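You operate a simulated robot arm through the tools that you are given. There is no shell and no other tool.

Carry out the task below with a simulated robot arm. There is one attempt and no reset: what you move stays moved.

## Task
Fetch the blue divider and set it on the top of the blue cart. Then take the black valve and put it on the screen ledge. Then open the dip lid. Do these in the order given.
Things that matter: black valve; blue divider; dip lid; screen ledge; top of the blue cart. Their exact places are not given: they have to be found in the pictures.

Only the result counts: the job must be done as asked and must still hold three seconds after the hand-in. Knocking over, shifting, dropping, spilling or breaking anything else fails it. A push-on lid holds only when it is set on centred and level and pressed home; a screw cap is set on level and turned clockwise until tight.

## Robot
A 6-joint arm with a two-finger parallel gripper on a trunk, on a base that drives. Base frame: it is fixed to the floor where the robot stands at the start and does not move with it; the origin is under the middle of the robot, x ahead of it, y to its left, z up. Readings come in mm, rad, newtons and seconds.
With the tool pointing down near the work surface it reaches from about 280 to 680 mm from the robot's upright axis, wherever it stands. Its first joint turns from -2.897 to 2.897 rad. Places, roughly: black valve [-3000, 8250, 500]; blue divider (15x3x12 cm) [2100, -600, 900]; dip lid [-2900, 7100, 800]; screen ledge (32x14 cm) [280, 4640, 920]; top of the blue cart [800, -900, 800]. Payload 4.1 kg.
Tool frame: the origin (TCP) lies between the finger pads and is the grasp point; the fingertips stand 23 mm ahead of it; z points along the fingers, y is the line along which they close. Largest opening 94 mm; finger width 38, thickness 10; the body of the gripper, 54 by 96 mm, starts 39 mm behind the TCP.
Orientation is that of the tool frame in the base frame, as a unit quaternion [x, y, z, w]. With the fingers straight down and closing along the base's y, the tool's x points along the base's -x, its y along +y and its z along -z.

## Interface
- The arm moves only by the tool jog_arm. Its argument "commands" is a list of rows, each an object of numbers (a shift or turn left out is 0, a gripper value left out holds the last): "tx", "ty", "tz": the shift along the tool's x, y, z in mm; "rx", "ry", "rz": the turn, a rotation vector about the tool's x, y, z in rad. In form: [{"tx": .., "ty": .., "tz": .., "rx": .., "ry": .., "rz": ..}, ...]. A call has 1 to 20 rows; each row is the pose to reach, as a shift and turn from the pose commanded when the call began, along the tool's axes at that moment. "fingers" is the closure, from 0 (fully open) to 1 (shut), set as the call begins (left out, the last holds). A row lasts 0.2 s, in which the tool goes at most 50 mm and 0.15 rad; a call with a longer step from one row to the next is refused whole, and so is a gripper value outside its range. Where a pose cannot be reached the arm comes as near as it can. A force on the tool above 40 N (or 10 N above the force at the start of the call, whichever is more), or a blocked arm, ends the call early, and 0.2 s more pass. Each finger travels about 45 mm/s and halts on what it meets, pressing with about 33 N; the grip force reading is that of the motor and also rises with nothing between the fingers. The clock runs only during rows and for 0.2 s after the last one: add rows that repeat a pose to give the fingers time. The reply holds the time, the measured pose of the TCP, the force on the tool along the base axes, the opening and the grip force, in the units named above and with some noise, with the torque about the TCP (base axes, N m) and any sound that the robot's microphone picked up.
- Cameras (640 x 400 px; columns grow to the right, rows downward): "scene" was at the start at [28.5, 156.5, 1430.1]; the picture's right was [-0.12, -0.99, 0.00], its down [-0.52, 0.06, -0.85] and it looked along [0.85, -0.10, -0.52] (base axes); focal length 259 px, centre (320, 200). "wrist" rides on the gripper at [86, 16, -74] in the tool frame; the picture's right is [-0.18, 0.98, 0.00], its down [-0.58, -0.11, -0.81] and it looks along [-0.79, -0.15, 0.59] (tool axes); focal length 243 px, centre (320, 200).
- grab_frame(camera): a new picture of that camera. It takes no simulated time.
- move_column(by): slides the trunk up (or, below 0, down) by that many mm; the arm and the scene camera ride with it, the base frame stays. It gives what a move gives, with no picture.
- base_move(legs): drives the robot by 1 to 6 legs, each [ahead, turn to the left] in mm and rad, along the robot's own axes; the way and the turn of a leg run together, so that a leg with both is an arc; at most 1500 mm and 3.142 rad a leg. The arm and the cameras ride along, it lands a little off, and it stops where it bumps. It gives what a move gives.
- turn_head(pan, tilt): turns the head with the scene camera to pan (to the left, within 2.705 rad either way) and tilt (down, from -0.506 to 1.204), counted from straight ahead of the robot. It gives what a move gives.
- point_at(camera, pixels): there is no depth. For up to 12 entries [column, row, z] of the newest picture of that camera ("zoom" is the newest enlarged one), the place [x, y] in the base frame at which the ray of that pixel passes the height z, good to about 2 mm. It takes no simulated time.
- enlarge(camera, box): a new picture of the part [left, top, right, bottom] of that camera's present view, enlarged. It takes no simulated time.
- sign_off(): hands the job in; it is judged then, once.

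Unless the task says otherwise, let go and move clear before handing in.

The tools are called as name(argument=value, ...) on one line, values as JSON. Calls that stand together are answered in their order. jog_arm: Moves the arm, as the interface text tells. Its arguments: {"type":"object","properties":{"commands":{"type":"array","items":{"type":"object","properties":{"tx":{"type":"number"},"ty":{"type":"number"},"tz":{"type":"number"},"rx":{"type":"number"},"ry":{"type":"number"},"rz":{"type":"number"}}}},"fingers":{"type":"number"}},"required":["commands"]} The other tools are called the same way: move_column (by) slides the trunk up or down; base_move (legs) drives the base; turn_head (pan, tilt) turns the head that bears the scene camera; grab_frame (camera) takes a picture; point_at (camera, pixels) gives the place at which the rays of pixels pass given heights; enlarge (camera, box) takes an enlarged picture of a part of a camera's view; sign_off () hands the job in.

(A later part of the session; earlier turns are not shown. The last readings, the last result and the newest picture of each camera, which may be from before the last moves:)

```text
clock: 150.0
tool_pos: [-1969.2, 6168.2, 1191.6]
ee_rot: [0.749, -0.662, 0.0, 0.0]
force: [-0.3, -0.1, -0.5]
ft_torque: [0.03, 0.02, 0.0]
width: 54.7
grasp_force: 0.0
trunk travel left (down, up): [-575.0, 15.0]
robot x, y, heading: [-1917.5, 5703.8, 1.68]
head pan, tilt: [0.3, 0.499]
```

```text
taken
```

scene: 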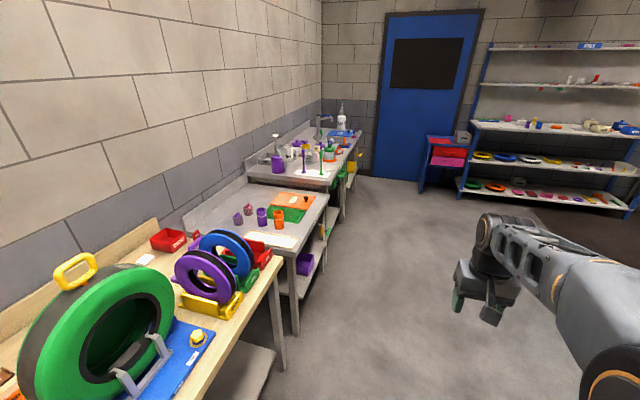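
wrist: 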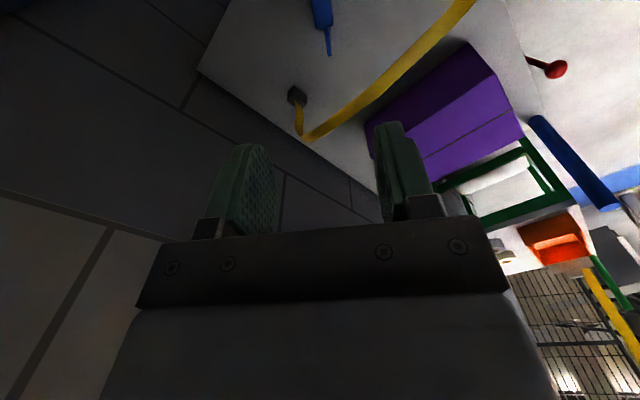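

enlarge(camera="scene", box=[170, 90, 378, 220])

enlarge(camera="scene", box=[260, 130, 372, 200])

enlarge(camera="scene", box=[290, 150, 386, 280])

point_at(camera="scene", pixels=[[297, 335, 0], [300, 245, 800], [270, 176, 850], [335, 182, 850], [298, 200, 850], [283, 365, 0]])

```text
3.08 times, centred on (274, 155) of scene
```

zoom: 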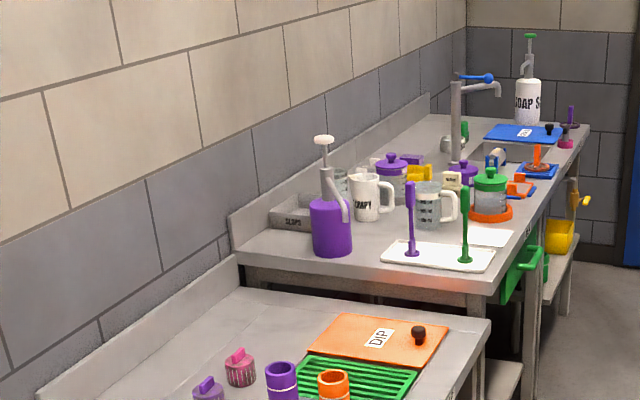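

```text
5.71 times, centred on (316, 165) of scene
```

zoom: 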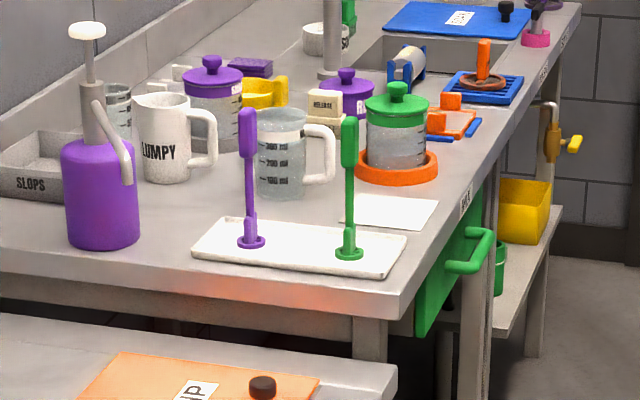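

```text
3.08 times, centred on (338, 215) of scene
```

zoom: 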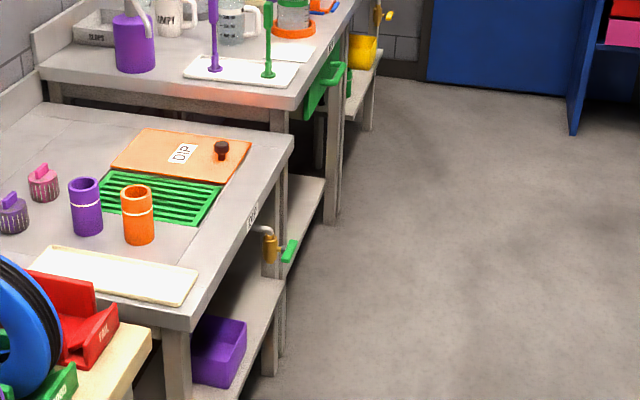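

```text
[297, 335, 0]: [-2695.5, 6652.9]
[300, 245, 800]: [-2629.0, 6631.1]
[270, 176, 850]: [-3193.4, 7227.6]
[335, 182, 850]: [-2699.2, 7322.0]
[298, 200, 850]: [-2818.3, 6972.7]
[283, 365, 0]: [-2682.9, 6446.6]
```

The "DIP" orange lid with a black knob (third zoom (222,150)) is on the second-last bench; the sink bench beyond has taps at its front. I'll drive 1300 further to look below the sink bench.

base_move(legs=[[1300, 0]])

turn_head(pan=0.6, tilt=0.6)

grab_frame(camera="scene")

turn_head(pan=1.5, tilt=0.7)

grab_frame(camera="scene")

```text
clock: 156.5
tool_pos: [-2142.5, 7459.1, 1191.4]
ee_rot: [0.759, -0.652, 0.0, 0.0]
force: [0.3, 0.4, 0.0]
ft_torque: [-0.02, 0.0, -0.01]
width: 54.4
grasp_force: 0.0
trunk travel left (down, up): [-575.0, 15.0]
robot x, y, heading: [-2078.9, 6994.2, 1.707]
head pan, tilt: [0.3, 0.499]
```

```text
clock: 157.3
tool_pos: [-2144.0, 7458.6, 1192.1]
ee_rot: [0.759, -0.652, 0.0, 0.0]
force: [0.4, 0.3, 1.1]
ft_torque: [0.0, -0.03, 0.04]
width: 54.4
grasp_force: 0.1
trunk travel left (down, up): [-575.0, 15.0]
robot x, y, heading: [-2081.3, 6993.3, 1.709]
head pan, tilt: [0.6, 0.6]
```

```text
taken
```

scene: 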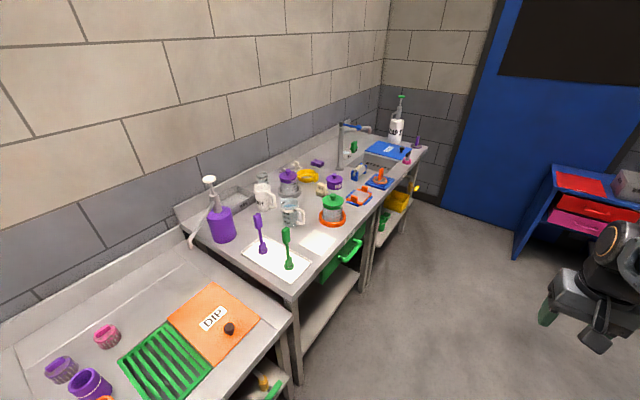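

```text
clock: 158.5
tool_pos: [-2142.4, 7458.6, 1191.8]
ee_rot: [0.759, -0.651, 0.0, 0.0]
force: [0.1, -0.7, -0.1]
ft_torque: [-0.02, 0.01, 0.0]
width: 54.2
grasp_force: 0.1
trunk travel left (down, up): [-575.0, 15.0]
robot x, y, heading: [-2081.8, 6997.1, 1.707]
head pan, tilt: [1.499, 0.7]
```

```text
taken
```

scene: 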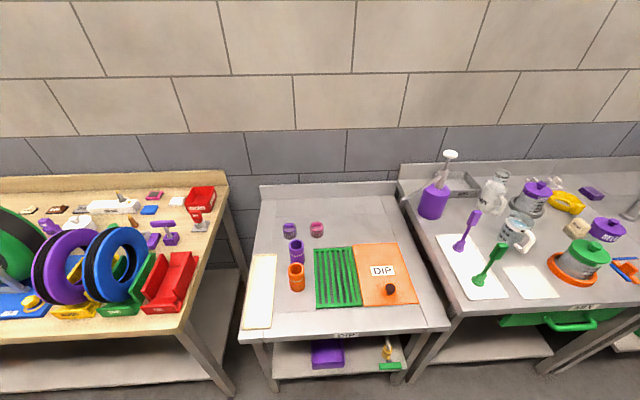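

This view shows the DIP lid (orange, (385,275)) with a knob at its front right. I'll zoom in on it and the sink bench's lower shelf.

enlarge(camera="scene", box=[300, 220, 460, 320])

enlarge(camera="scene", box=[420, 280, 640, 400])

turn_head(pan=0.55, tilt=0.75)

enlarge(camera="scene", box=[240, 80, 480, 300])

```text
4.00 times, centred on (380, 270) of scene
```

zoom: 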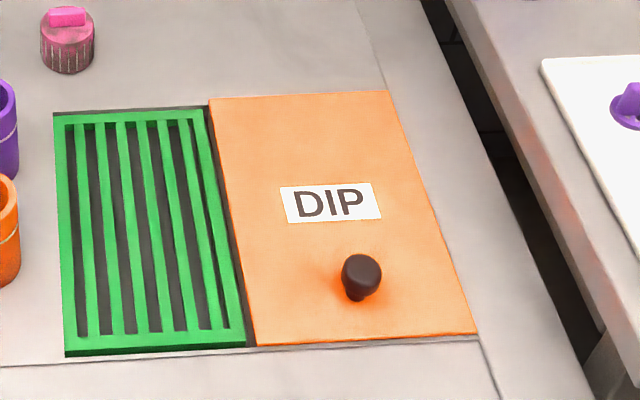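

```text
2.91 times, centred on (530, 340) of scene
```

zoom: 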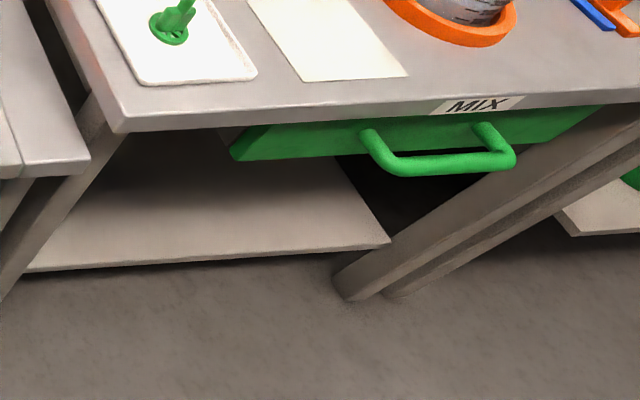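

```text
clock: 159.8
tool_pos: [-2143.3, 7459.9, 1191.4]
ee_rot: [0.759, -0.652, 0.0, 0.0]
force: [-0.2, 0.1, -0.7]
ft_torque: [0.0, 0.0, 0.0]
width: 54.6
grasp_force: 0.0
trunk travel left (down, up): [-575.0, 15.0]
robot x, y, heading: [-2080.7, 6994.1, 1.71]
head pan, tilt: [0.55, 0.75]
```

```text
1.82 times, centred on (360, 190) of scene
```

zoom: 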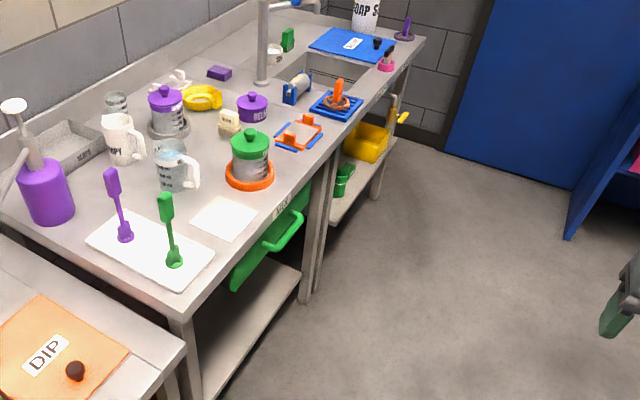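

The last unit's lower shelf holds a green cup, a yellow bin and a tap. I'll measure the end wall and blue cabinet before moving nearer.

point_at(camera="zoom", pixels=[[567, 240, 0], [445, 155, 0], [375, 195, 0], [308, 302, 0], [325, 290, 0], [392, 138, 850], [405, 120, 600], [350, 195, 450]])

base_move(legs=[[450, 0]])

turn_head(pan=0.8, tilt=0.8)

grab_frame(camera="scene")

```text
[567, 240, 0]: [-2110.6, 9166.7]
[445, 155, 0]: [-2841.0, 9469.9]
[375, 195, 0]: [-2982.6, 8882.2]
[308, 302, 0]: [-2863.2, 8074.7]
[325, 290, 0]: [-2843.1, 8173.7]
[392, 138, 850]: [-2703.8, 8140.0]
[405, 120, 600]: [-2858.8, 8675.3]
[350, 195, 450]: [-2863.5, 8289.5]
```

```text
clock: 162.5
tool_pos: [-2200.5, 7903.5, 1191.3]
ee_rot: [0.756, -0.655, 0.0, 0.0]
force: [0.1, 0.4, 0.3]
ft_torque: [-0.02, -0.03, 0.0]
width: 54.3
grasp_force: 0.1
trunk travel left (down, up): [-575.0, 15.0]
robot x, y, heading: [-2142.8, 7440.3, 1.703]
head pan, tilt: [0.55, 0.75]
```

```text
clock: 163.2
tool_pos: [-2199.4, 7903.9, 1191.3]
ee_rot: [0.756, -0.654, 0.001, 0.0]
force: [-0.2, 0.6, 0.2]
ft_torque: [0.0, 0.03, -0.01]
width: 54.4
grasp_force: 0.0
trunk travel left (down, up): [-575.0, 15.0]
robot x, y, heading: [-2143.4, 7440.5, 1.702]
head pan, tilt: [0.799, 0.799]
```

```text
taken
```

scene: 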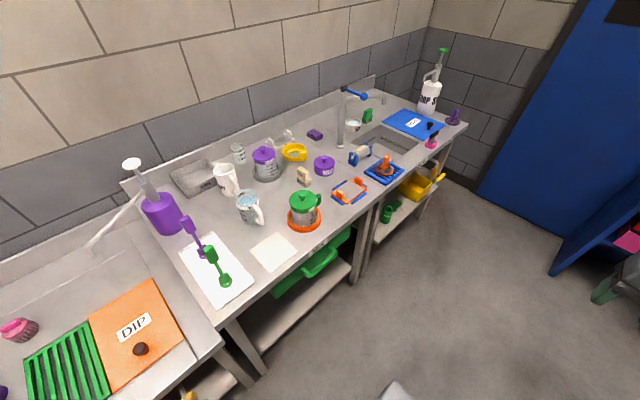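

I'll lower the trunk 500 mm for a view under the bench at the lower shelf.

move_column(by=-500)

turn_head(pan=0.8, tilt=0.55)

grab_frame(camera="scene")

enlarge(camera="scene", box=[300, 120, 500, 280])

```text
refused: -500 is not a number from -400 to 400
```

```text
clock: 164.0
tool_pos: [-2199.6, 7903.7, 1192.0]
ee_rot: [0.756, -0.654, 0.0, 0.0]
force: [-0.6, -0.9, 0.3]
ft_torque: [-0.04, -0.03, 0.0]
width: 54.4
grasp_force: 0.0
trunk travel left (down, up): [-575.0, 15.0]
robot x, y, heading: [-2142.6, 7440.0, 1.7]
head pan, tilt: [0.799, 0.55]
```

```text
taken
```

scene: 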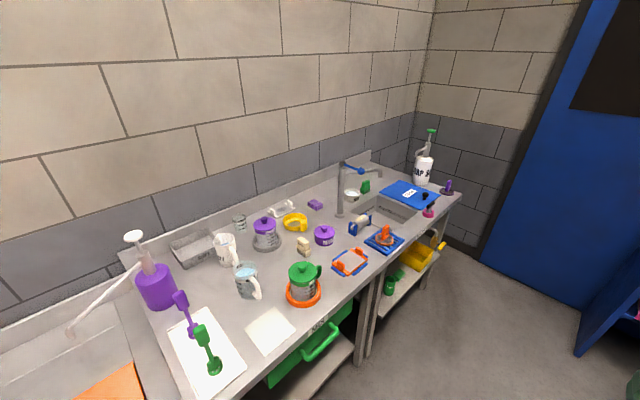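

```text
2.50 times, centred on (400, 200) of scene
```

zoom: 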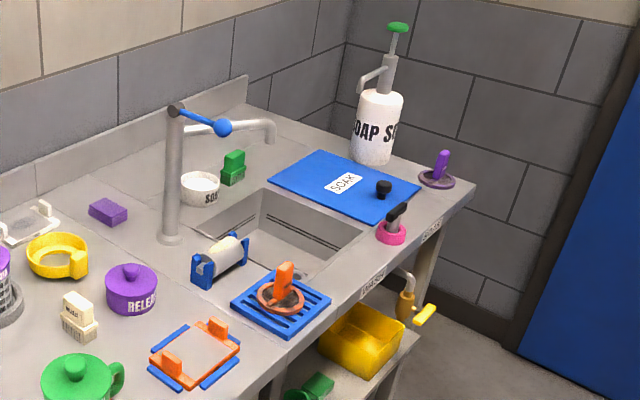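

move_column(by=-400)

turn_head(pan=0.8, tilt=0.55)

grab_frame(camera="scene")

enlarge(camera="scene", box=[300, 100, 500, 260])

```text
clock: 167.8
tool_pos: [-2199.0, 7904.2, 792.0]
ee_rot: [0.756, -0.654, -0.001, 0.001]
force: [-0.7, -0.2, 0.1]
ft_torque: [0.0, 0.02, 0.01]
width: 54.5
grasp_force: 0.0
trunk travel left (down, up): [-175.0, 415.0]
robot x, y, heading: [-2140.7, 7436.3, 1.703]
head pan, tilt: [0.799, 0.55]
```

```text
clock: 168.4
tool_pos: [-2199.9, 7903.9, 791.4]
ee_rot: [0.756, -0.654, 0.0, 0.0]
force: [0.3, 0.4, 0.1]
ft_torque: [-0.04, -0.02, -0.02]
width: 54.6
grasp_force: 0.1
trunk travel left (down, up): [-175.0, 415.0]
robot x, y, heading: [-2143.6, 7442.7, 1.701]
head pan, tilt: [0.799, 0.55]
```

```text
taken
```

scene: 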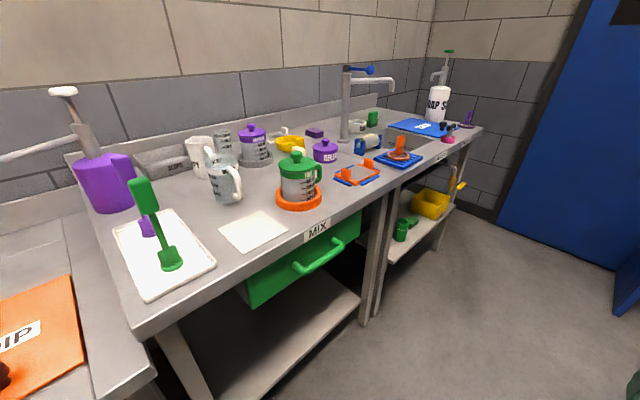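

```text
2.50 times, centred on (400, 180) of scene
```

zoom: 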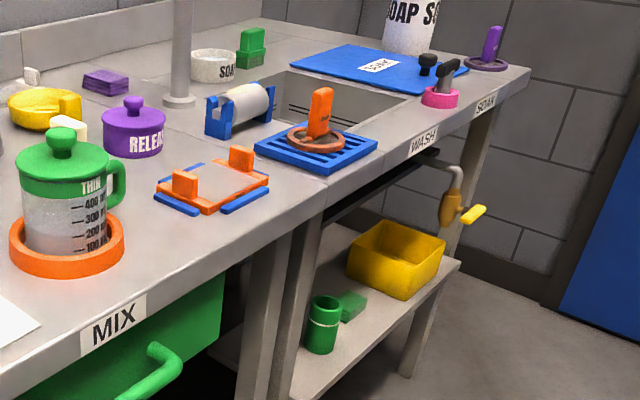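

The lower shelf shows a green cylinder, a green block and a yellow bin, but the black valve isn't visible yet from here. I'll go 500 mm further and look straight at the shelf.

base_move(legs=[[500, 0]])

turn_head(pan=1.4, tilt=0.6)

grab_frame(camera="scene")

move_column(by=-160)

grab_frame(camera="scene")

```text
clock: 171.3
tool_pos: [-2267.3, 8389.6, 791.3]
ee_rot: [0.758, -0.652, 0.0, 0.0]
force: [0.0, -0.1, -0.6]
ft_torque: [0.02, -0.01, 0.02]
width: 54.5
grasp_force: 0.0
trunk travel left (down, up): [-175.0, 415.0]
robot x, y, heading: [-2204.8, 7924.1, 1.708]
head pan, tilt: [0.799, 0.55]
```

```text
clock: 172.3
tool_pos: [-2267.4, 8387.9, 791.5]
ee_rot: [0.758, -0.652, 0.0, 0.0]
force: [0.0, 0.0, 0.2]
ft_torque: [-0.02, -0.01, -0.03]
width: 54.1
grasp_force: 0.1
trunk travel left (down, up): [-175.0, 415.0]
robot x, y, heading: [-2206.8, 7923.0, 1.706]
head pan, tilt: [1.4, 0.6]
```

```text
taken
```

scene: 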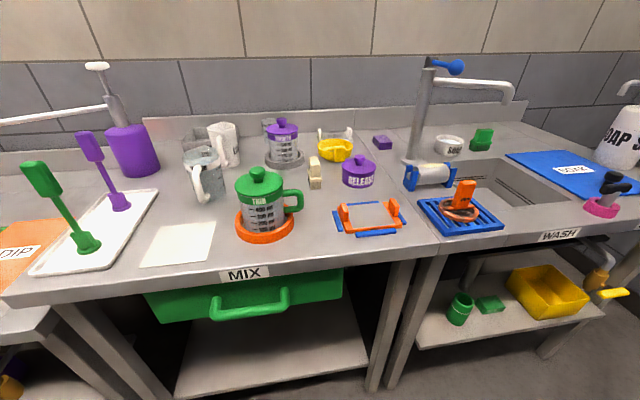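

```text
clock: 174.2
tool_pos: [-2267.2, 8389.6, 631.7]
ee_rot: [0.759, -0.651, 0.0, -0.001]
force: [0.2, -0.4, 0.4]
ft_torque: [0.02, -0.02, 0.01]
width: 54.8
grasp_force: 0.0
trunk travel left (down, up): [-15.0, 575.0]
robot x, y, heading: [-2207.2, 7925.0, 1.706]
head pan, tilt: [1.4, 0.6]
```

```text
taken
```

scene: 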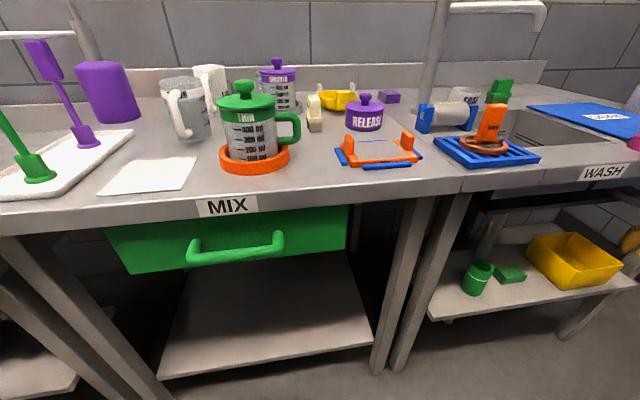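

turn_head(pan=1.1, tilt=0.65)

grab_frame(camera="scene")

enlarge(camera="scene", box=[200, 150, 460, 330])

point_at(camera="scene", pixels=[[340, 280, 400], [340, 280, 350], [340, 280, 500], [385, 265, 400], [300, 330, 0]])

```text
clock: 175.0
tool_pos: [-2266.8, 8388.8, 630.2]
ee_rot: [0.758, -0.652, 0.0, 0.0]
force: [0.7, 0.3, 0.3]
ft_torque: [0.02, 0.0, -0.02]
width: 54.2
grasp_force: 0.0
trunk travel left (down, up): [-15.0, 575.0]
robot x, y, heading: [-2205.8, 7926.2, 1.704]
head pan, tilt: [1.1, 0.649]
```

```text
taken
```

scene: 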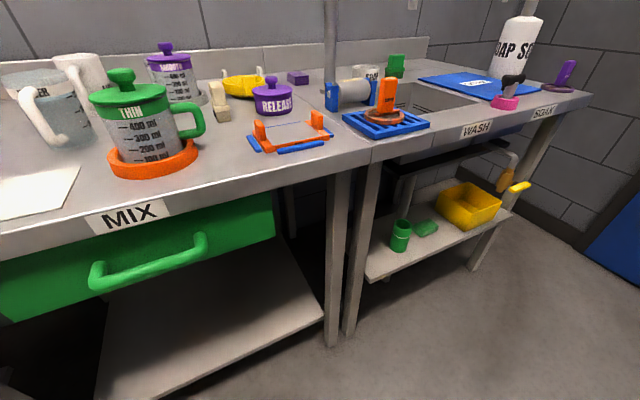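

```text
2.22 times, centred on (330, 240) of scene
```

zoom: 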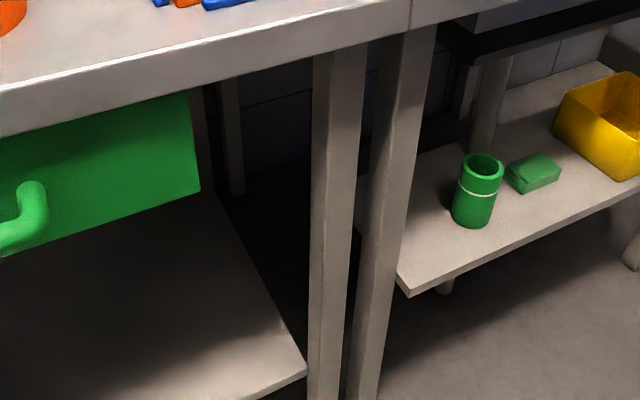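

```text
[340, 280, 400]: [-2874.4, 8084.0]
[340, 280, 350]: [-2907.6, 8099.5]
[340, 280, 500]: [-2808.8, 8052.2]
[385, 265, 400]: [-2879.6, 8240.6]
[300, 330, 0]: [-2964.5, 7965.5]
```

The shelf's left end (about (−2880,8240)) is partly hidden by the paired legs around (340,260). I'll drive 450 mm further and look back under the bench.

base_move(legs=[[450, 0]])

turn_head(pan=1.85, tilt=0.65)

grab_frame(camera="scene")

enlarge(camera="scene", box=[200, 150, 480, 340])

```text
clock: 177.7
tool_pos: [-2323.6, 8838.6, 630.8]
ee_rot: [0.756, -0.655, 0.0, -0.001]
force: [0.4, 1.1, 0.1]
ft_torque: [0.02, 0.02, 0.01]
width: 54.4
grasp_force: 0.0
trunk travel left (down, up): [-15.0, 575.0]
robot x, y, heading: [-2267.0, 8374.7, 1.702]
head pan, tilt: [1.1, 0.649]
```

```text
clock: 178.8
tool_pos: [-2322.7, 8839.1, 631.2]
ee_rot: [0.755, -0.656, 0.0, -0.001]
force: [-0.3, 0.3, -0.2]
ft_torque: [0.01, 0.01, 0.0]
width: 54.5
grasp_force: 0.2
trunk travel left (down, up): [-15.0, 575.0]
robot x, y, heading: [-2268.1, 8375.2, 1.698]
head pan, tilt: [1.85, 0.649]
```

```text
taken
```

scene: 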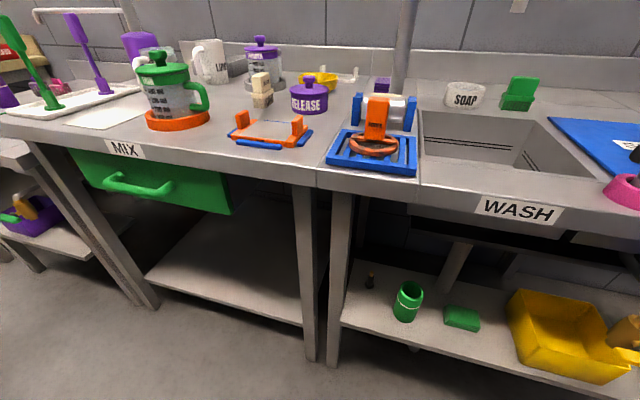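

```text
2.11 times, centred on (340, 245) of scene
```

zoom: 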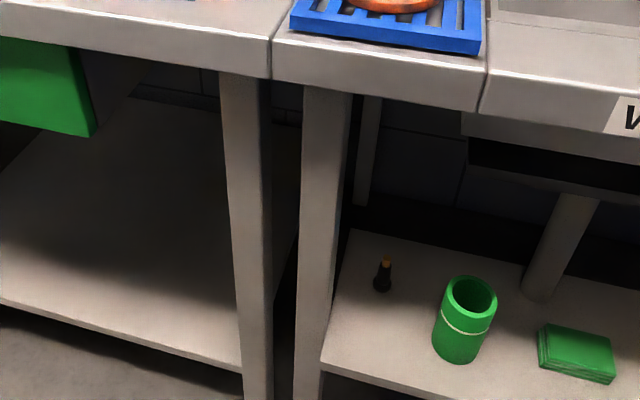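

There it is: a small black piece with a brass tip at scene pixel (371,281), on the left end of the lower shelf. I'll zoom in.

enlarge(camera="scene", box=[340, 255, 420, 305])

enlarge(camera="scene", box=[310, 180, 470, 380])

point_at(camera="scene", pixels=[[369, 288, 400], [369, 288, 440], [369, 288, 480], [341, 325, 400], [341, 325, 440], [341, 325, 480], [352, 258, 440], [404, 319, 440], [320, 172, 800], [320, 188, 800]])

```text
8.00 times, centred on (380, 280) of scene
```

zoom: 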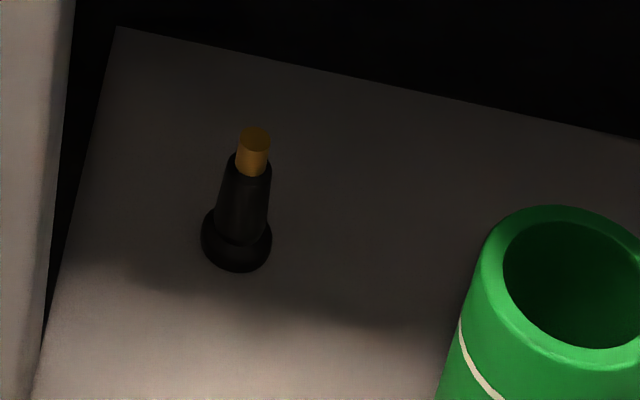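

```text
2.00 times, centred on (390, 280) of scene
```

zoom: 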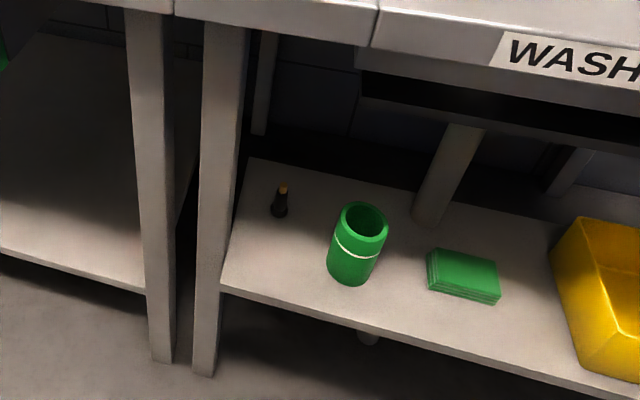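

```text
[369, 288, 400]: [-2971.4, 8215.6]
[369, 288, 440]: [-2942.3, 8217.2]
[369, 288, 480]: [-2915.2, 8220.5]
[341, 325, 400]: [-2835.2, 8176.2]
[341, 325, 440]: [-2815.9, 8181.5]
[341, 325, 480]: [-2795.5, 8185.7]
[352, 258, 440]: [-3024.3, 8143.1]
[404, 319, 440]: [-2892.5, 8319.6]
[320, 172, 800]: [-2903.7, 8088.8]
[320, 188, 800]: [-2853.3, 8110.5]
```

The valve stands on the lower shelf near (−2960,8216), about 140 mm behind the shelf's front edge, between the table leg (y≈8180) and a green cup. I'll turn the base to face the bench; the arm's sweep (radius ~515) stays clear of it.

base_move(legs=[[0, 1.75]])

turn_head(pan=0.0, tilt=0.6)

grab_frame(camera="scene")

grab_frame(camera="wrist")

```text
clock: 183.5
tool_pos: [-2708.9, 8221.3, 631.2]
ee_rot: [0.984, 0.177, 0.0, 0.0]
force: [0.4, -0.6, -0.5]
ft_torque: [0.02, 0.02, -0.02]
width: 54.3
grasp_force: 0.2
trunk travel left (down, up): [-15.0, 575.0]
robot x, y, heading: [-2265.4, 8374.3, -2.803]
head pan, tilt: [1.85, 0.649]
```

```text
clock: 185.3
tool_pos: [-2708.7, 8221.4, 632.2]
ee_rot: [0.984, 0.176, 0.0, 0.0]
force: [-0.3, 0.2, 0.8]
ft_torque: [-0.02, 0.0, 0.01]
width: 54.3
grasp_force: 0.1
trunk travel left (down, up): [-15.0, 575.0]
robot x, y, heading: [-2265.7, 8374.5, -2.801]
head pan, tilt: [0.0, 0.6]
```

```text
taken
```

scene: 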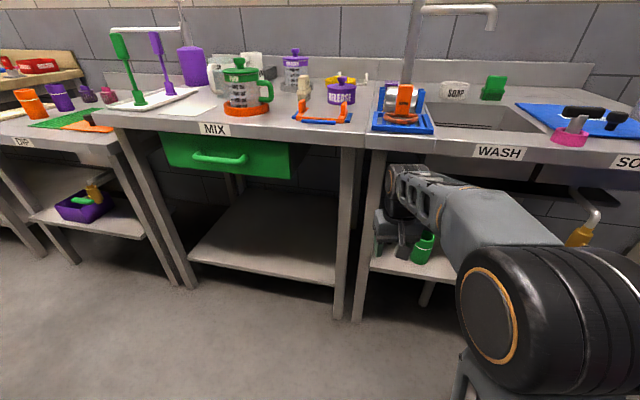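

```text
taken
```

wrist: 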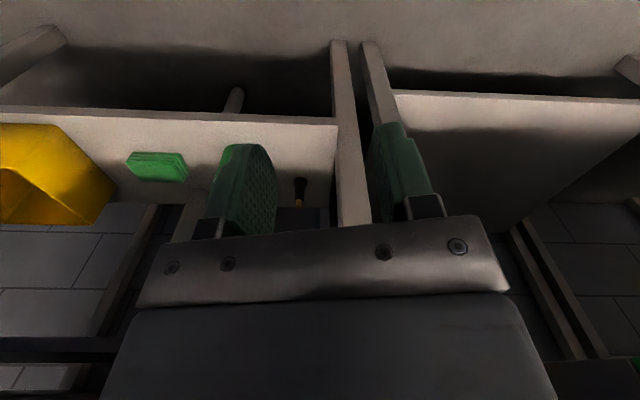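

The wrist camera sees the valve at (299,188) between leg (345,130) and the left finger. I'll zoom in and measure.

enlarge(camera="wrist", box=[270, 100, 398, 220])

point_at(camera="wrist", pixels=[[299, 180, 400], [299, 180, 440], [299, 180, 480], [336, 130, 400], [336, 130, 440], [360, 222, 800], [338, 42, 0], [186, 161, 400]])

```text
3.33 times, centred on (334, 160) of wrist
```

zoom: 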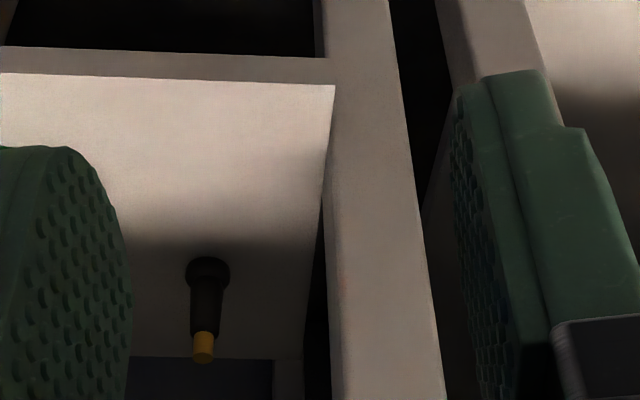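

```text
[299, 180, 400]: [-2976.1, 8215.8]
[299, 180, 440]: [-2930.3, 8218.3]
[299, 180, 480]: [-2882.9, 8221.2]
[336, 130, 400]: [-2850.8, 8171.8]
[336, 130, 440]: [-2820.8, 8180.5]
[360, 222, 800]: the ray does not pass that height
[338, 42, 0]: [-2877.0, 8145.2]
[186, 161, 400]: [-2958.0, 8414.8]
```

I'll raise the trunk 200 mm and take the same points for parallax.

move_column(by=200)

grab_frame(camera="wrist")

enlarge(camera="wrist", box=[240, 40, 400, 140])

```text
clock: 187.5
tool_pos: [-2709.0, 8221.4, 831.4]
ee_rot: [0.984, 0.176, 0.0, -0.001]
force: [-0.6, 0.2, 0.1]
ft_torque: [-0.01, 0.02, 0.01]
width: 54.4
grasp_force: 0.1
trunk travel left (down, up): [-215.0, 375.0]
robot x, y, heading: [-2268.6, 8374.4, -2.802]
head pan, tilt: [0.0, 0.6]
```

```text
taken
```

wrist: 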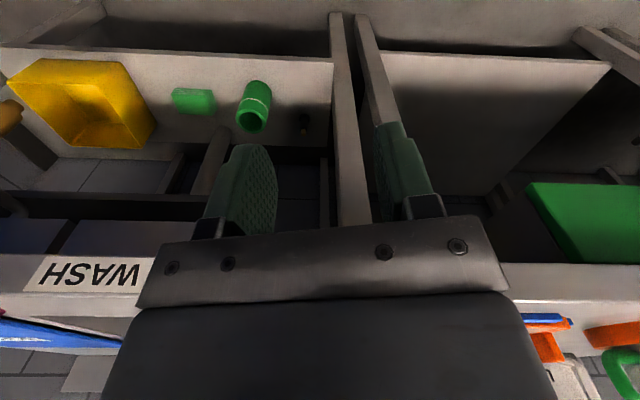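

```text
4.00 times, centred on (320, 90) of wrist
```

zoom: 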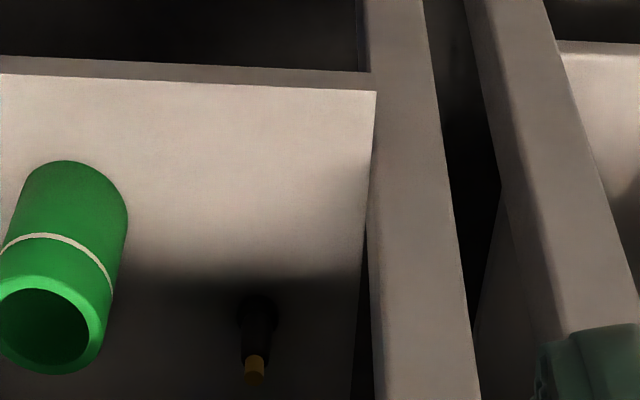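

point_at(camera="zoom", pixels=[[376, 92, 380], [376, 92, 420], [258, 312, 380], [258, 312, 420], [254, 372, 420], [254, 372, 480], [65, 165, 380], [65, 165, 420], [370, 72, 380], [385, 300, 420], [40, 340, 480], [365, 270, 400]])

move_column(by=-200)

enlarge(camera="wrist", box=[250, 100, 410, 200])

point_at(camera="wrist", pixels=[[338.6, 125.5, 380], [338.6, 125.5, 420], [300.4, 180.4, 380], [300.4, 180.4, 420]])

```text
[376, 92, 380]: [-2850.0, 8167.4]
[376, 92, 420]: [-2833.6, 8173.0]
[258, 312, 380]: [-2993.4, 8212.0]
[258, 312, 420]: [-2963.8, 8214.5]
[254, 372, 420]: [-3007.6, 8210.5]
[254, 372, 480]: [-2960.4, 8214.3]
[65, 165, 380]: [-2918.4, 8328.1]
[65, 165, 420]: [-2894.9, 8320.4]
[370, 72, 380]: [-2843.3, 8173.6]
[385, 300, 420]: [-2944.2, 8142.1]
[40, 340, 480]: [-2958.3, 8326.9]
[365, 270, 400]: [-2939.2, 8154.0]
```

```text
clock: 189.7
tool_pos: [-2709.1, 8221.4, 632.1]
ee_rot: [0.984, 0.177, 0.0, -0.001]
force: [0.4, -0.7, -0.3]
ft_torque: [0.0, -0.03, 0.01]
width: 54.5
grasp_force: 0.1
trunk travel left (down, up): [-15.0, 575.0]
robot x, y, heading: [-2269.9, 8371.9, -2.803]
head pan, tilt: [0.0, 0.6]
```

```text
4.00 times, centred on (330, 150) of wrist
```

zoom: 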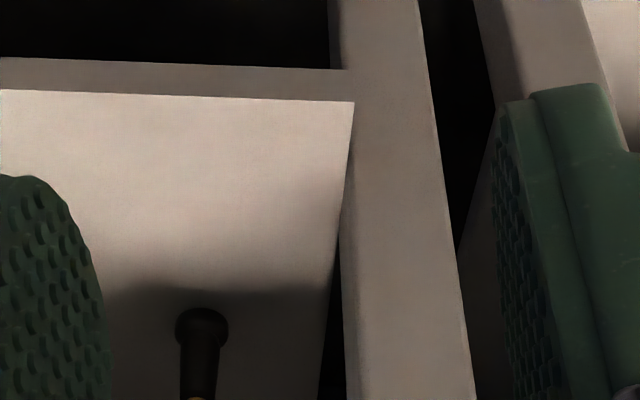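

```text
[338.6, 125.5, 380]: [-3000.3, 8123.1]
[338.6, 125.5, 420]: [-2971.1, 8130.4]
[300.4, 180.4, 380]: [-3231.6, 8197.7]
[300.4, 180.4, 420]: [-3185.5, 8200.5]
```

point_at(camera="zoom", pixels=[[353, 102, 380], [353, 102, 400], [353, 102, 420], [202, 326, 380], [202, 326, 400], [202, 326, 420], [348, 70, 380], [0, 90, 400], [345, 200, 400], [345, 398, 500]])

```text
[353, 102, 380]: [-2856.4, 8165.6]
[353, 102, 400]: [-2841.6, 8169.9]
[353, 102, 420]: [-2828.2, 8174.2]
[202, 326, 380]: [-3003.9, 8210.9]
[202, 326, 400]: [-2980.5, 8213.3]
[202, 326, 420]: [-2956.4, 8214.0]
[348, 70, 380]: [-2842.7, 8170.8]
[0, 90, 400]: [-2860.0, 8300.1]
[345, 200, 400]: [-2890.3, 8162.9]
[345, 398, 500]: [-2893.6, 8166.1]
```

Parallax gives the shelf at z≈402, the valve's base centre at (−2976,8213), its top about z 461, and the leg's face ~59 mm to its side. I'll pitch the tool forward (fingers 57° down) and bring it to a start point outside the shelf in line with the valve.

jog_arm(commands=[{"ry": -0.144}, {"ry": -0.288}, {"ry": -0.432}, {"ry": -0.576}, {"tx": -20, "ty": -17, "tz": 30, "ry": -0.576}, {"tx": -41, "ty": -34, "tz": 60, "ry": -0.576}, {"tx": -62, "ty": -51, "tz": 91, "ry": -0.576}, {"tx": -82, "ty": -68, "tz": 121, "ry": -0.576}, {"tx": -102.8, "ty": -85, "tz": 152, "ry": -0.576}, {"tx": -102.8, "ty": -85, "tz": 152, "ry": -0.576}])

grab_frame(camera="wrist")

grab_frame(camera="scene")

```text
clock: 191.9
tool_pos: [-2835.3, 8262.6, 476.8]
ee_rot: [0.944, 0.169, -0.28, 0.049]
force: [0.3, 0.2, 0.5]
ft_torque: [0.03, -0.05, 0.02]
width: 54.4
grasp_force: 0.1
trunk travel left (down, up): [-15.0, 575.0]
robot x, y, heading: [-2267.6, 8375.7, -2.804]
head pan, tilt: [0.0, 0.6]
```

```text
taken
```

wrist: 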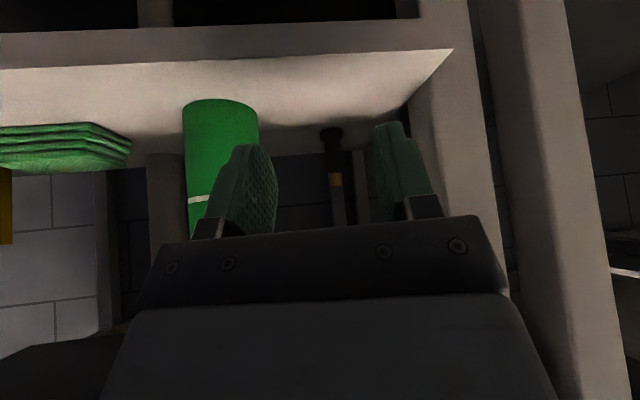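

```text
taken
```

scene: 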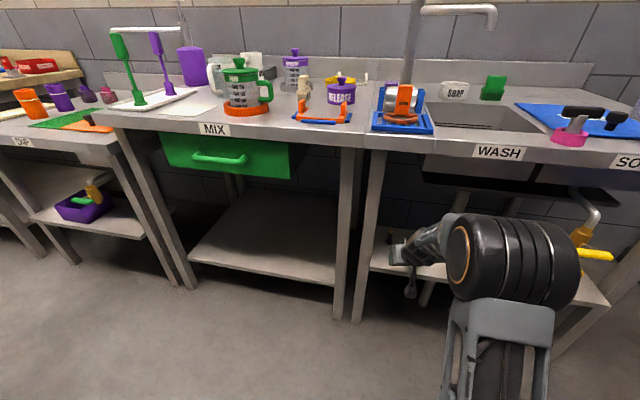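

The valve appears at (332,150) almost centred between the fingers (276 and 375). I'll zoom to refine its lateral position and check clearances to the leg.

enlarge(camera="wrist", box=[260, 100, 420, 220])

enlarge(camera="scene", box=[330, 160, 530, 320])

point_at(camera="wrist", pixels=[[331, 134, 402], [331, 134, 410], [335, 180, 455], [452, 49, 402], [222, 102, 402]])

```text
3.33 times, centred on (340, 160) of wrist
```

zoom: 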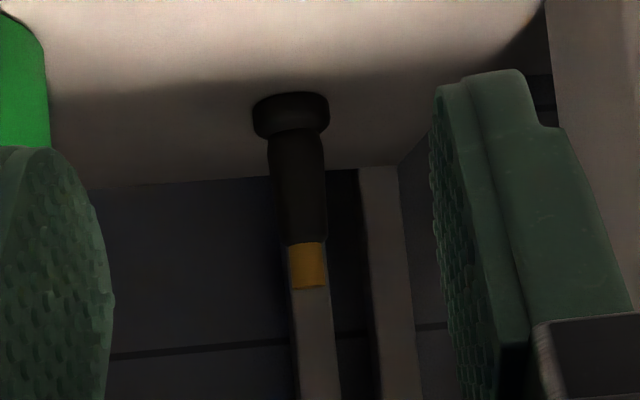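

```text
2.50 times, centred on (430, 240) of scene
```

zoom: 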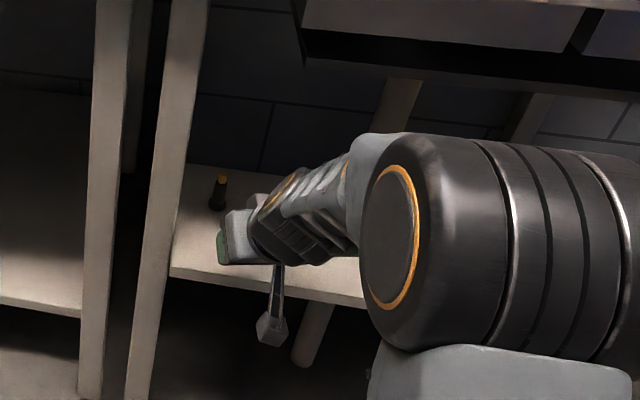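

```text
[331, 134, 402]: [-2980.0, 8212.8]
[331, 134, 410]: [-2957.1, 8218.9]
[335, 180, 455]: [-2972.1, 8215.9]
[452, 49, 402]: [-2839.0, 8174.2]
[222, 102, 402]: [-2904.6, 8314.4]
```

Valve centre refined to (−2972,8215); lateral correction −2.7 mm. I'll lower to z≈443 and advance 105 mm toward it, then look again.

jog_arm(commands=[{"tx": 9, "ty": -1.5, "tz": 14}, {"tx": 18.4, "ty": -2.7, "tz": 28.4}, {"tx": -2.6, "ty": -2.7, "tz": 42}, {"tx": -23.6, "ty": -2.7, "tz": 55.6}, {"tx": -44.5, "ty": -2.7, "tz": 69.3}, {"tx": -69.7, "ty": -2.7, "tz": 85.6}, {"tx": -69.7, "ty": -2.7, "tz": 85.6}])

grab_frame(camera="wrist")

enlarge(camera="scene", box=[330, 160, 530, 320])

```text
clock: 193.5
tool_pos: [-2932.7, 8232.0, 442.7]
ee_rot: [0.944, 0.17, -0.279, 0.051]
force: [-1.0, 1.1, 1.0]
ft_torque: [0.0, 0.01, -0.02]
width: 54.5
grasp_force: 0.0
trunk travel left (down, up): [-15.0, 575.0]
robot x, y, heading: [-2265.5, 8377.2, -2.8]
head pan, tilt: [0.0, 0.6]
```

```text
taken
```

wrist: 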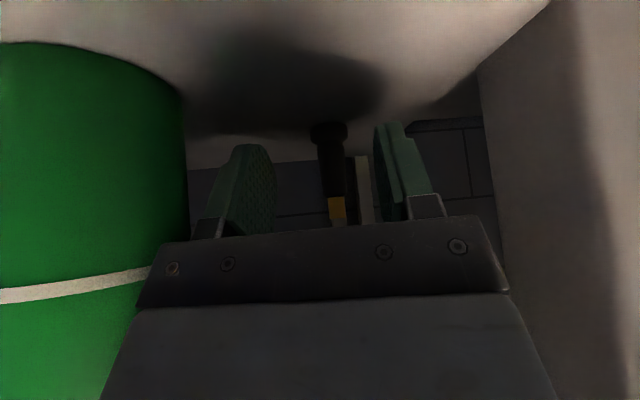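

```text
2.50 times, centred on (430, 240) of scene
```

zoom: 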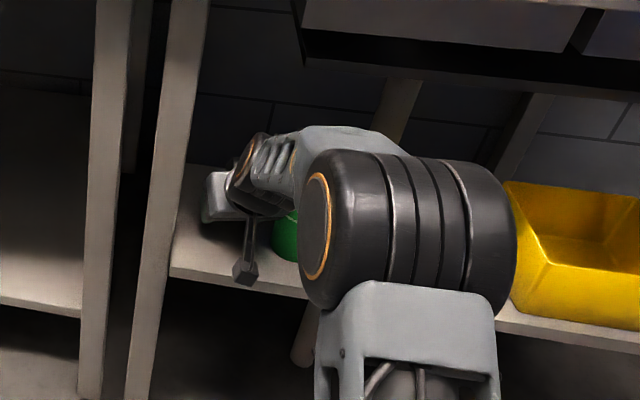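

The green cup's edge (col 185) would come within ~4 mm of the gripper body on this line, so I'll turn the approach slightly straighter (−7° yaw), pitch steeper by 8°, and re-centre laterally.

jog_arm(commands=[{"tx": -0.4, "ty": 3.8, "tz": 0.3, "rx": 0.034, "ry": 0.07, "rz": 0.052}, {"tx": -0.85, "ty": 7.6, "tz": 0.5, "rx": 0.0676, "ry": 0.14, "rz": 0.104}, {"tx": -0.85, "ty": 7.6, "tz": 0.5, "rx": 0.0676, "ry": 0.14, "rz": 0.104}])

grab_frame(camera="wrist")

point_at(camera="wrist", pixels=[[185, 130, 402], [327, 128, 405], [335, 200, 452]])

```text
clock: 194.3
tool_pos: [-2932.1, 8224.8, 444.6]
ee_rot: [0.97, 0.113, -0.215, 0.021]
force: [-0.2, 1.0, 0.4]
ft_torque: [-0.02, -0.04, 0.0]
width: 54.5
grasp_force: 0.0
trunk travel left (down, up): [-15.0, 575.0]
robot x, y, heading: [-2270.2, 8378.3, -2.799]
head pan, tilt: [0.0, 0.6]
```

```text
taken
```

wrist: 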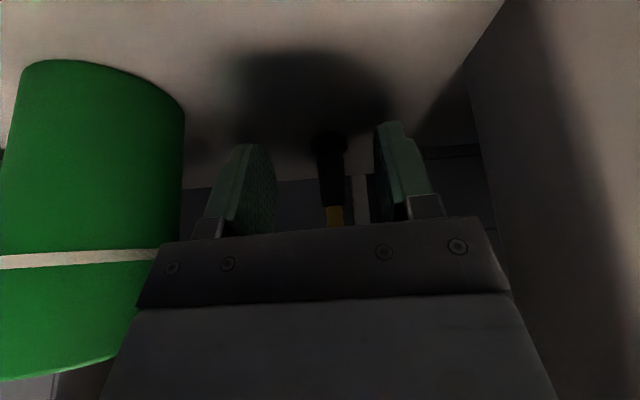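

```text
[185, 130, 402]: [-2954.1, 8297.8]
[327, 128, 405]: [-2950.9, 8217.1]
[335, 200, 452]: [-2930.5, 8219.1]
```

enlarge(camera="wrist", box=[270, 110, 410, 230])

enlarge(camera="wrist", box=[100, 40, 420, 240])

```text
3.33 times, centred on (340, 170) of wrist
```

zoom: 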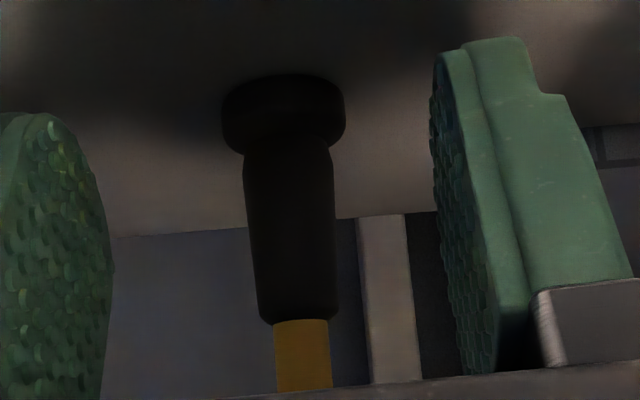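

```text
2.00 times, centred on (260, 140) of wrist
```

zoom: 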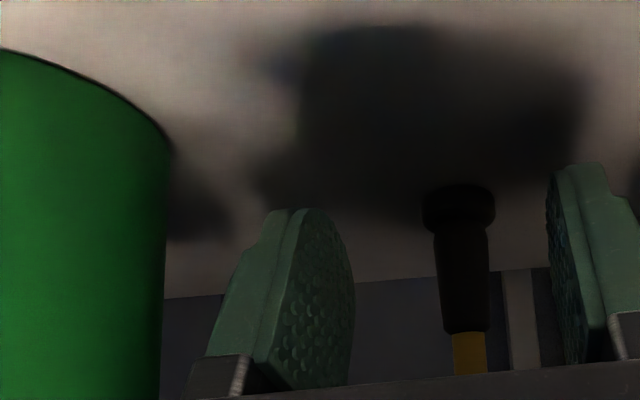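

The valve is centred between the pads (stem at col 331, expected 329). Let me verify the cup's right edge against the gripper's path before the last 41 mm.

point_at(camera="wrist", pixels=[[183, 108, 402], [160, 85, 402], [100, 62, 402], [25, 68, 402], [330, 141, 408], [331, 179, 435], [110, 358, 490], [20, 380, 490]])

```text
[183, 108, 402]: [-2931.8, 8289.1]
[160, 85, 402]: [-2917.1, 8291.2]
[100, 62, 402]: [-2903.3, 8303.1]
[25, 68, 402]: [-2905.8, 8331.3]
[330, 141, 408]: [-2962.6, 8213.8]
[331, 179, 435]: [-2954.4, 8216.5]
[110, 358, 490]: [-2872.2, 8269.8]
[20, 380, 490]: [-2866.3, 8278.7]
```

The cup's side is at v≈128 from the leg while the gripper's side reaches v≈111, so there's about 17 mm. I'll advance the last 37 mm.

jog_arm(commands=[{"tx": -11, "ty": 0.4, "tz": 5.2}, {"tx": -22, "ty": 0.8, "tz": 10.4}, {"tx": -33.5, "ty": 1, "tz": 15.7}, {"tx": -33.5, "ty": 1, "tz": 15.7}])

grab_frame(camera="wrist")

enlarge(camera="wrist", box=[250, 120, 410, 240])

```text
clock: 195.3
tool_pos: [-2969.2, 8214.6, 444.1]
ee_rot: [0.969, 0.114, -0.216, 0.02]
force: [0.0, -0.5, 0.0]
ft_torque: [-0.02, 0.01, 0.0]
width: 54.3
grasp_force: 0.1
trunk travel left (down, up): [-15.0, 575.0]
robot x, y, heading: [-2266.2, 8373.9, -2.798]
head pan, tilt: [0.0, 0.6]
```

```text
taken
```

wrist: 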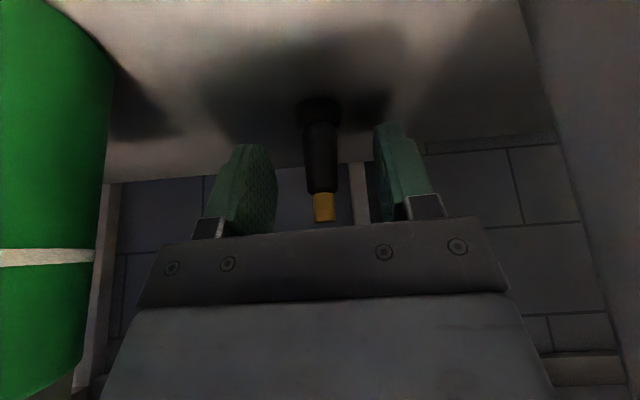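

```text
3.33 times, centred on (330, 180) of wrist
```

zoom: 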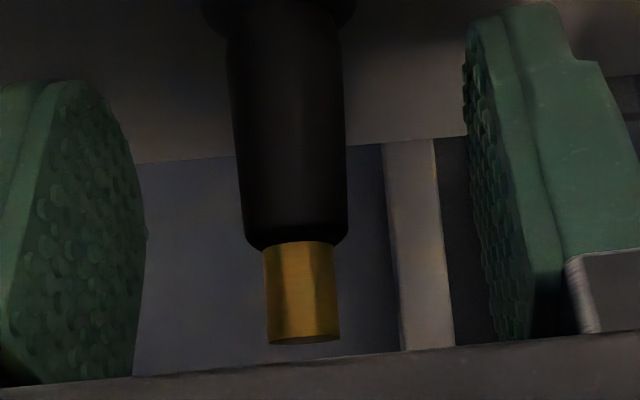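

The stem is between the pads within about 1 mm of the tool axis. Closing the fingers.

jog_arm(commands=[{"tz": 0}, {"tz": 0}, {"tz": 0}, {"tz": 0}, {"tz": 0}], fingers=1)

grab_frame(camera="wrist")

```text
clock: 196.5
tool_pos: [-2968.2, 8214.4, 444.5]
ee_rot: [0.97, 0.113, -0.216, 0.02]
force: [-0.6, -1.0, 1.2]
ft_torque: [-0.08, 0.02, -0.03]
width: 14.6
grasp_force: 33.0
trunk travel left (down, up): [-15.0, 575.0]
robot x, y, heading: [-2264.2, 8379.0, -2.8]
head pan, tilt: [0.0, 0.6]
```

```text
taken
```

wrist: 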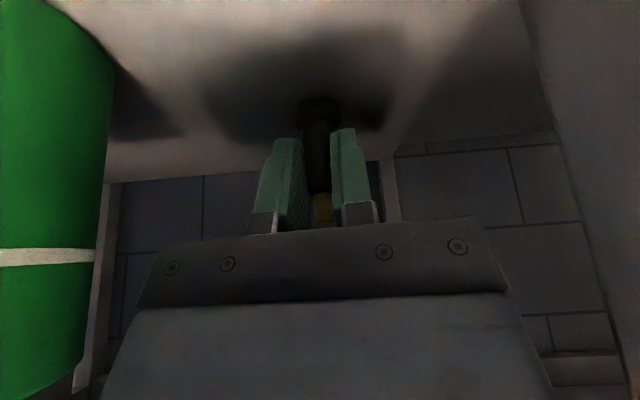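

Gripped at 14.6 mm. I'll lift it straight up 35 mm, then draw it out horizontally along the way it came.

jog_arm(commands=[{"tx": -4.2, "tz": -9.1}, {"tx": -8.5, "tz": -18.1}, {"tx": -14.8, "tz": -31.7}, {"tx": 3.3, "tz": -40.2}, {"tx": 21.4, "tz": -48.6}, {"tx": 48.6, "tz": -61.3}, {"tx": 75.8, "tz": -74}, {"tx": 112, "tz": -90.9}, {"tx": 148.3, "tz": -107.8}, {"tx": 184.5, "tz": -124.8}])

grab_frame(camera="wrist")

grab_frame(camera="scene")

```text
clock: 198.7
tool_pos: [-2753.9, 8265.7, 484.0]
ee_rot: [0.97, 0.114, -0.216, 0.022]
force: [-0.6, 0.1, -1.1]
ft_torque: [0.0, 0.03, 0.0]
width: 14.1
grasp_force: 32.8
trunk travel left (down, up): [-15.0, 575.0]
robot x, y, heading: [-2267.5, 8375.9, -2.801]
head pan, tilt: [0.0, 0.6]
```

```text
taken
```

wrist: 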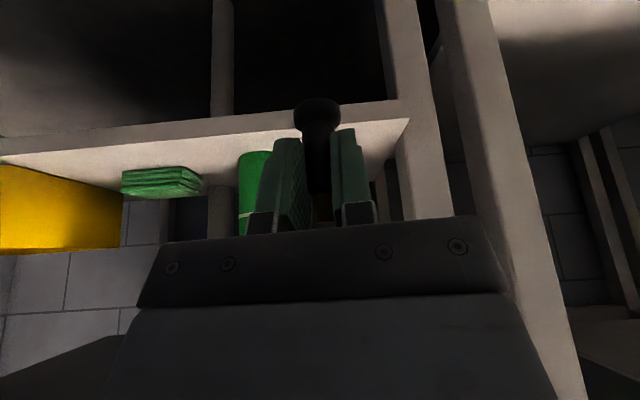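

```text
taken
```

scene: 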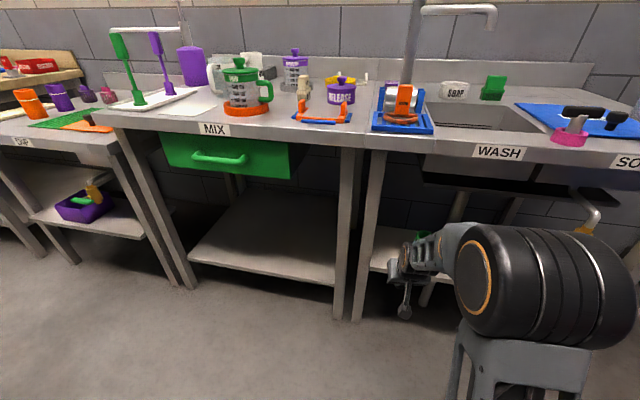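

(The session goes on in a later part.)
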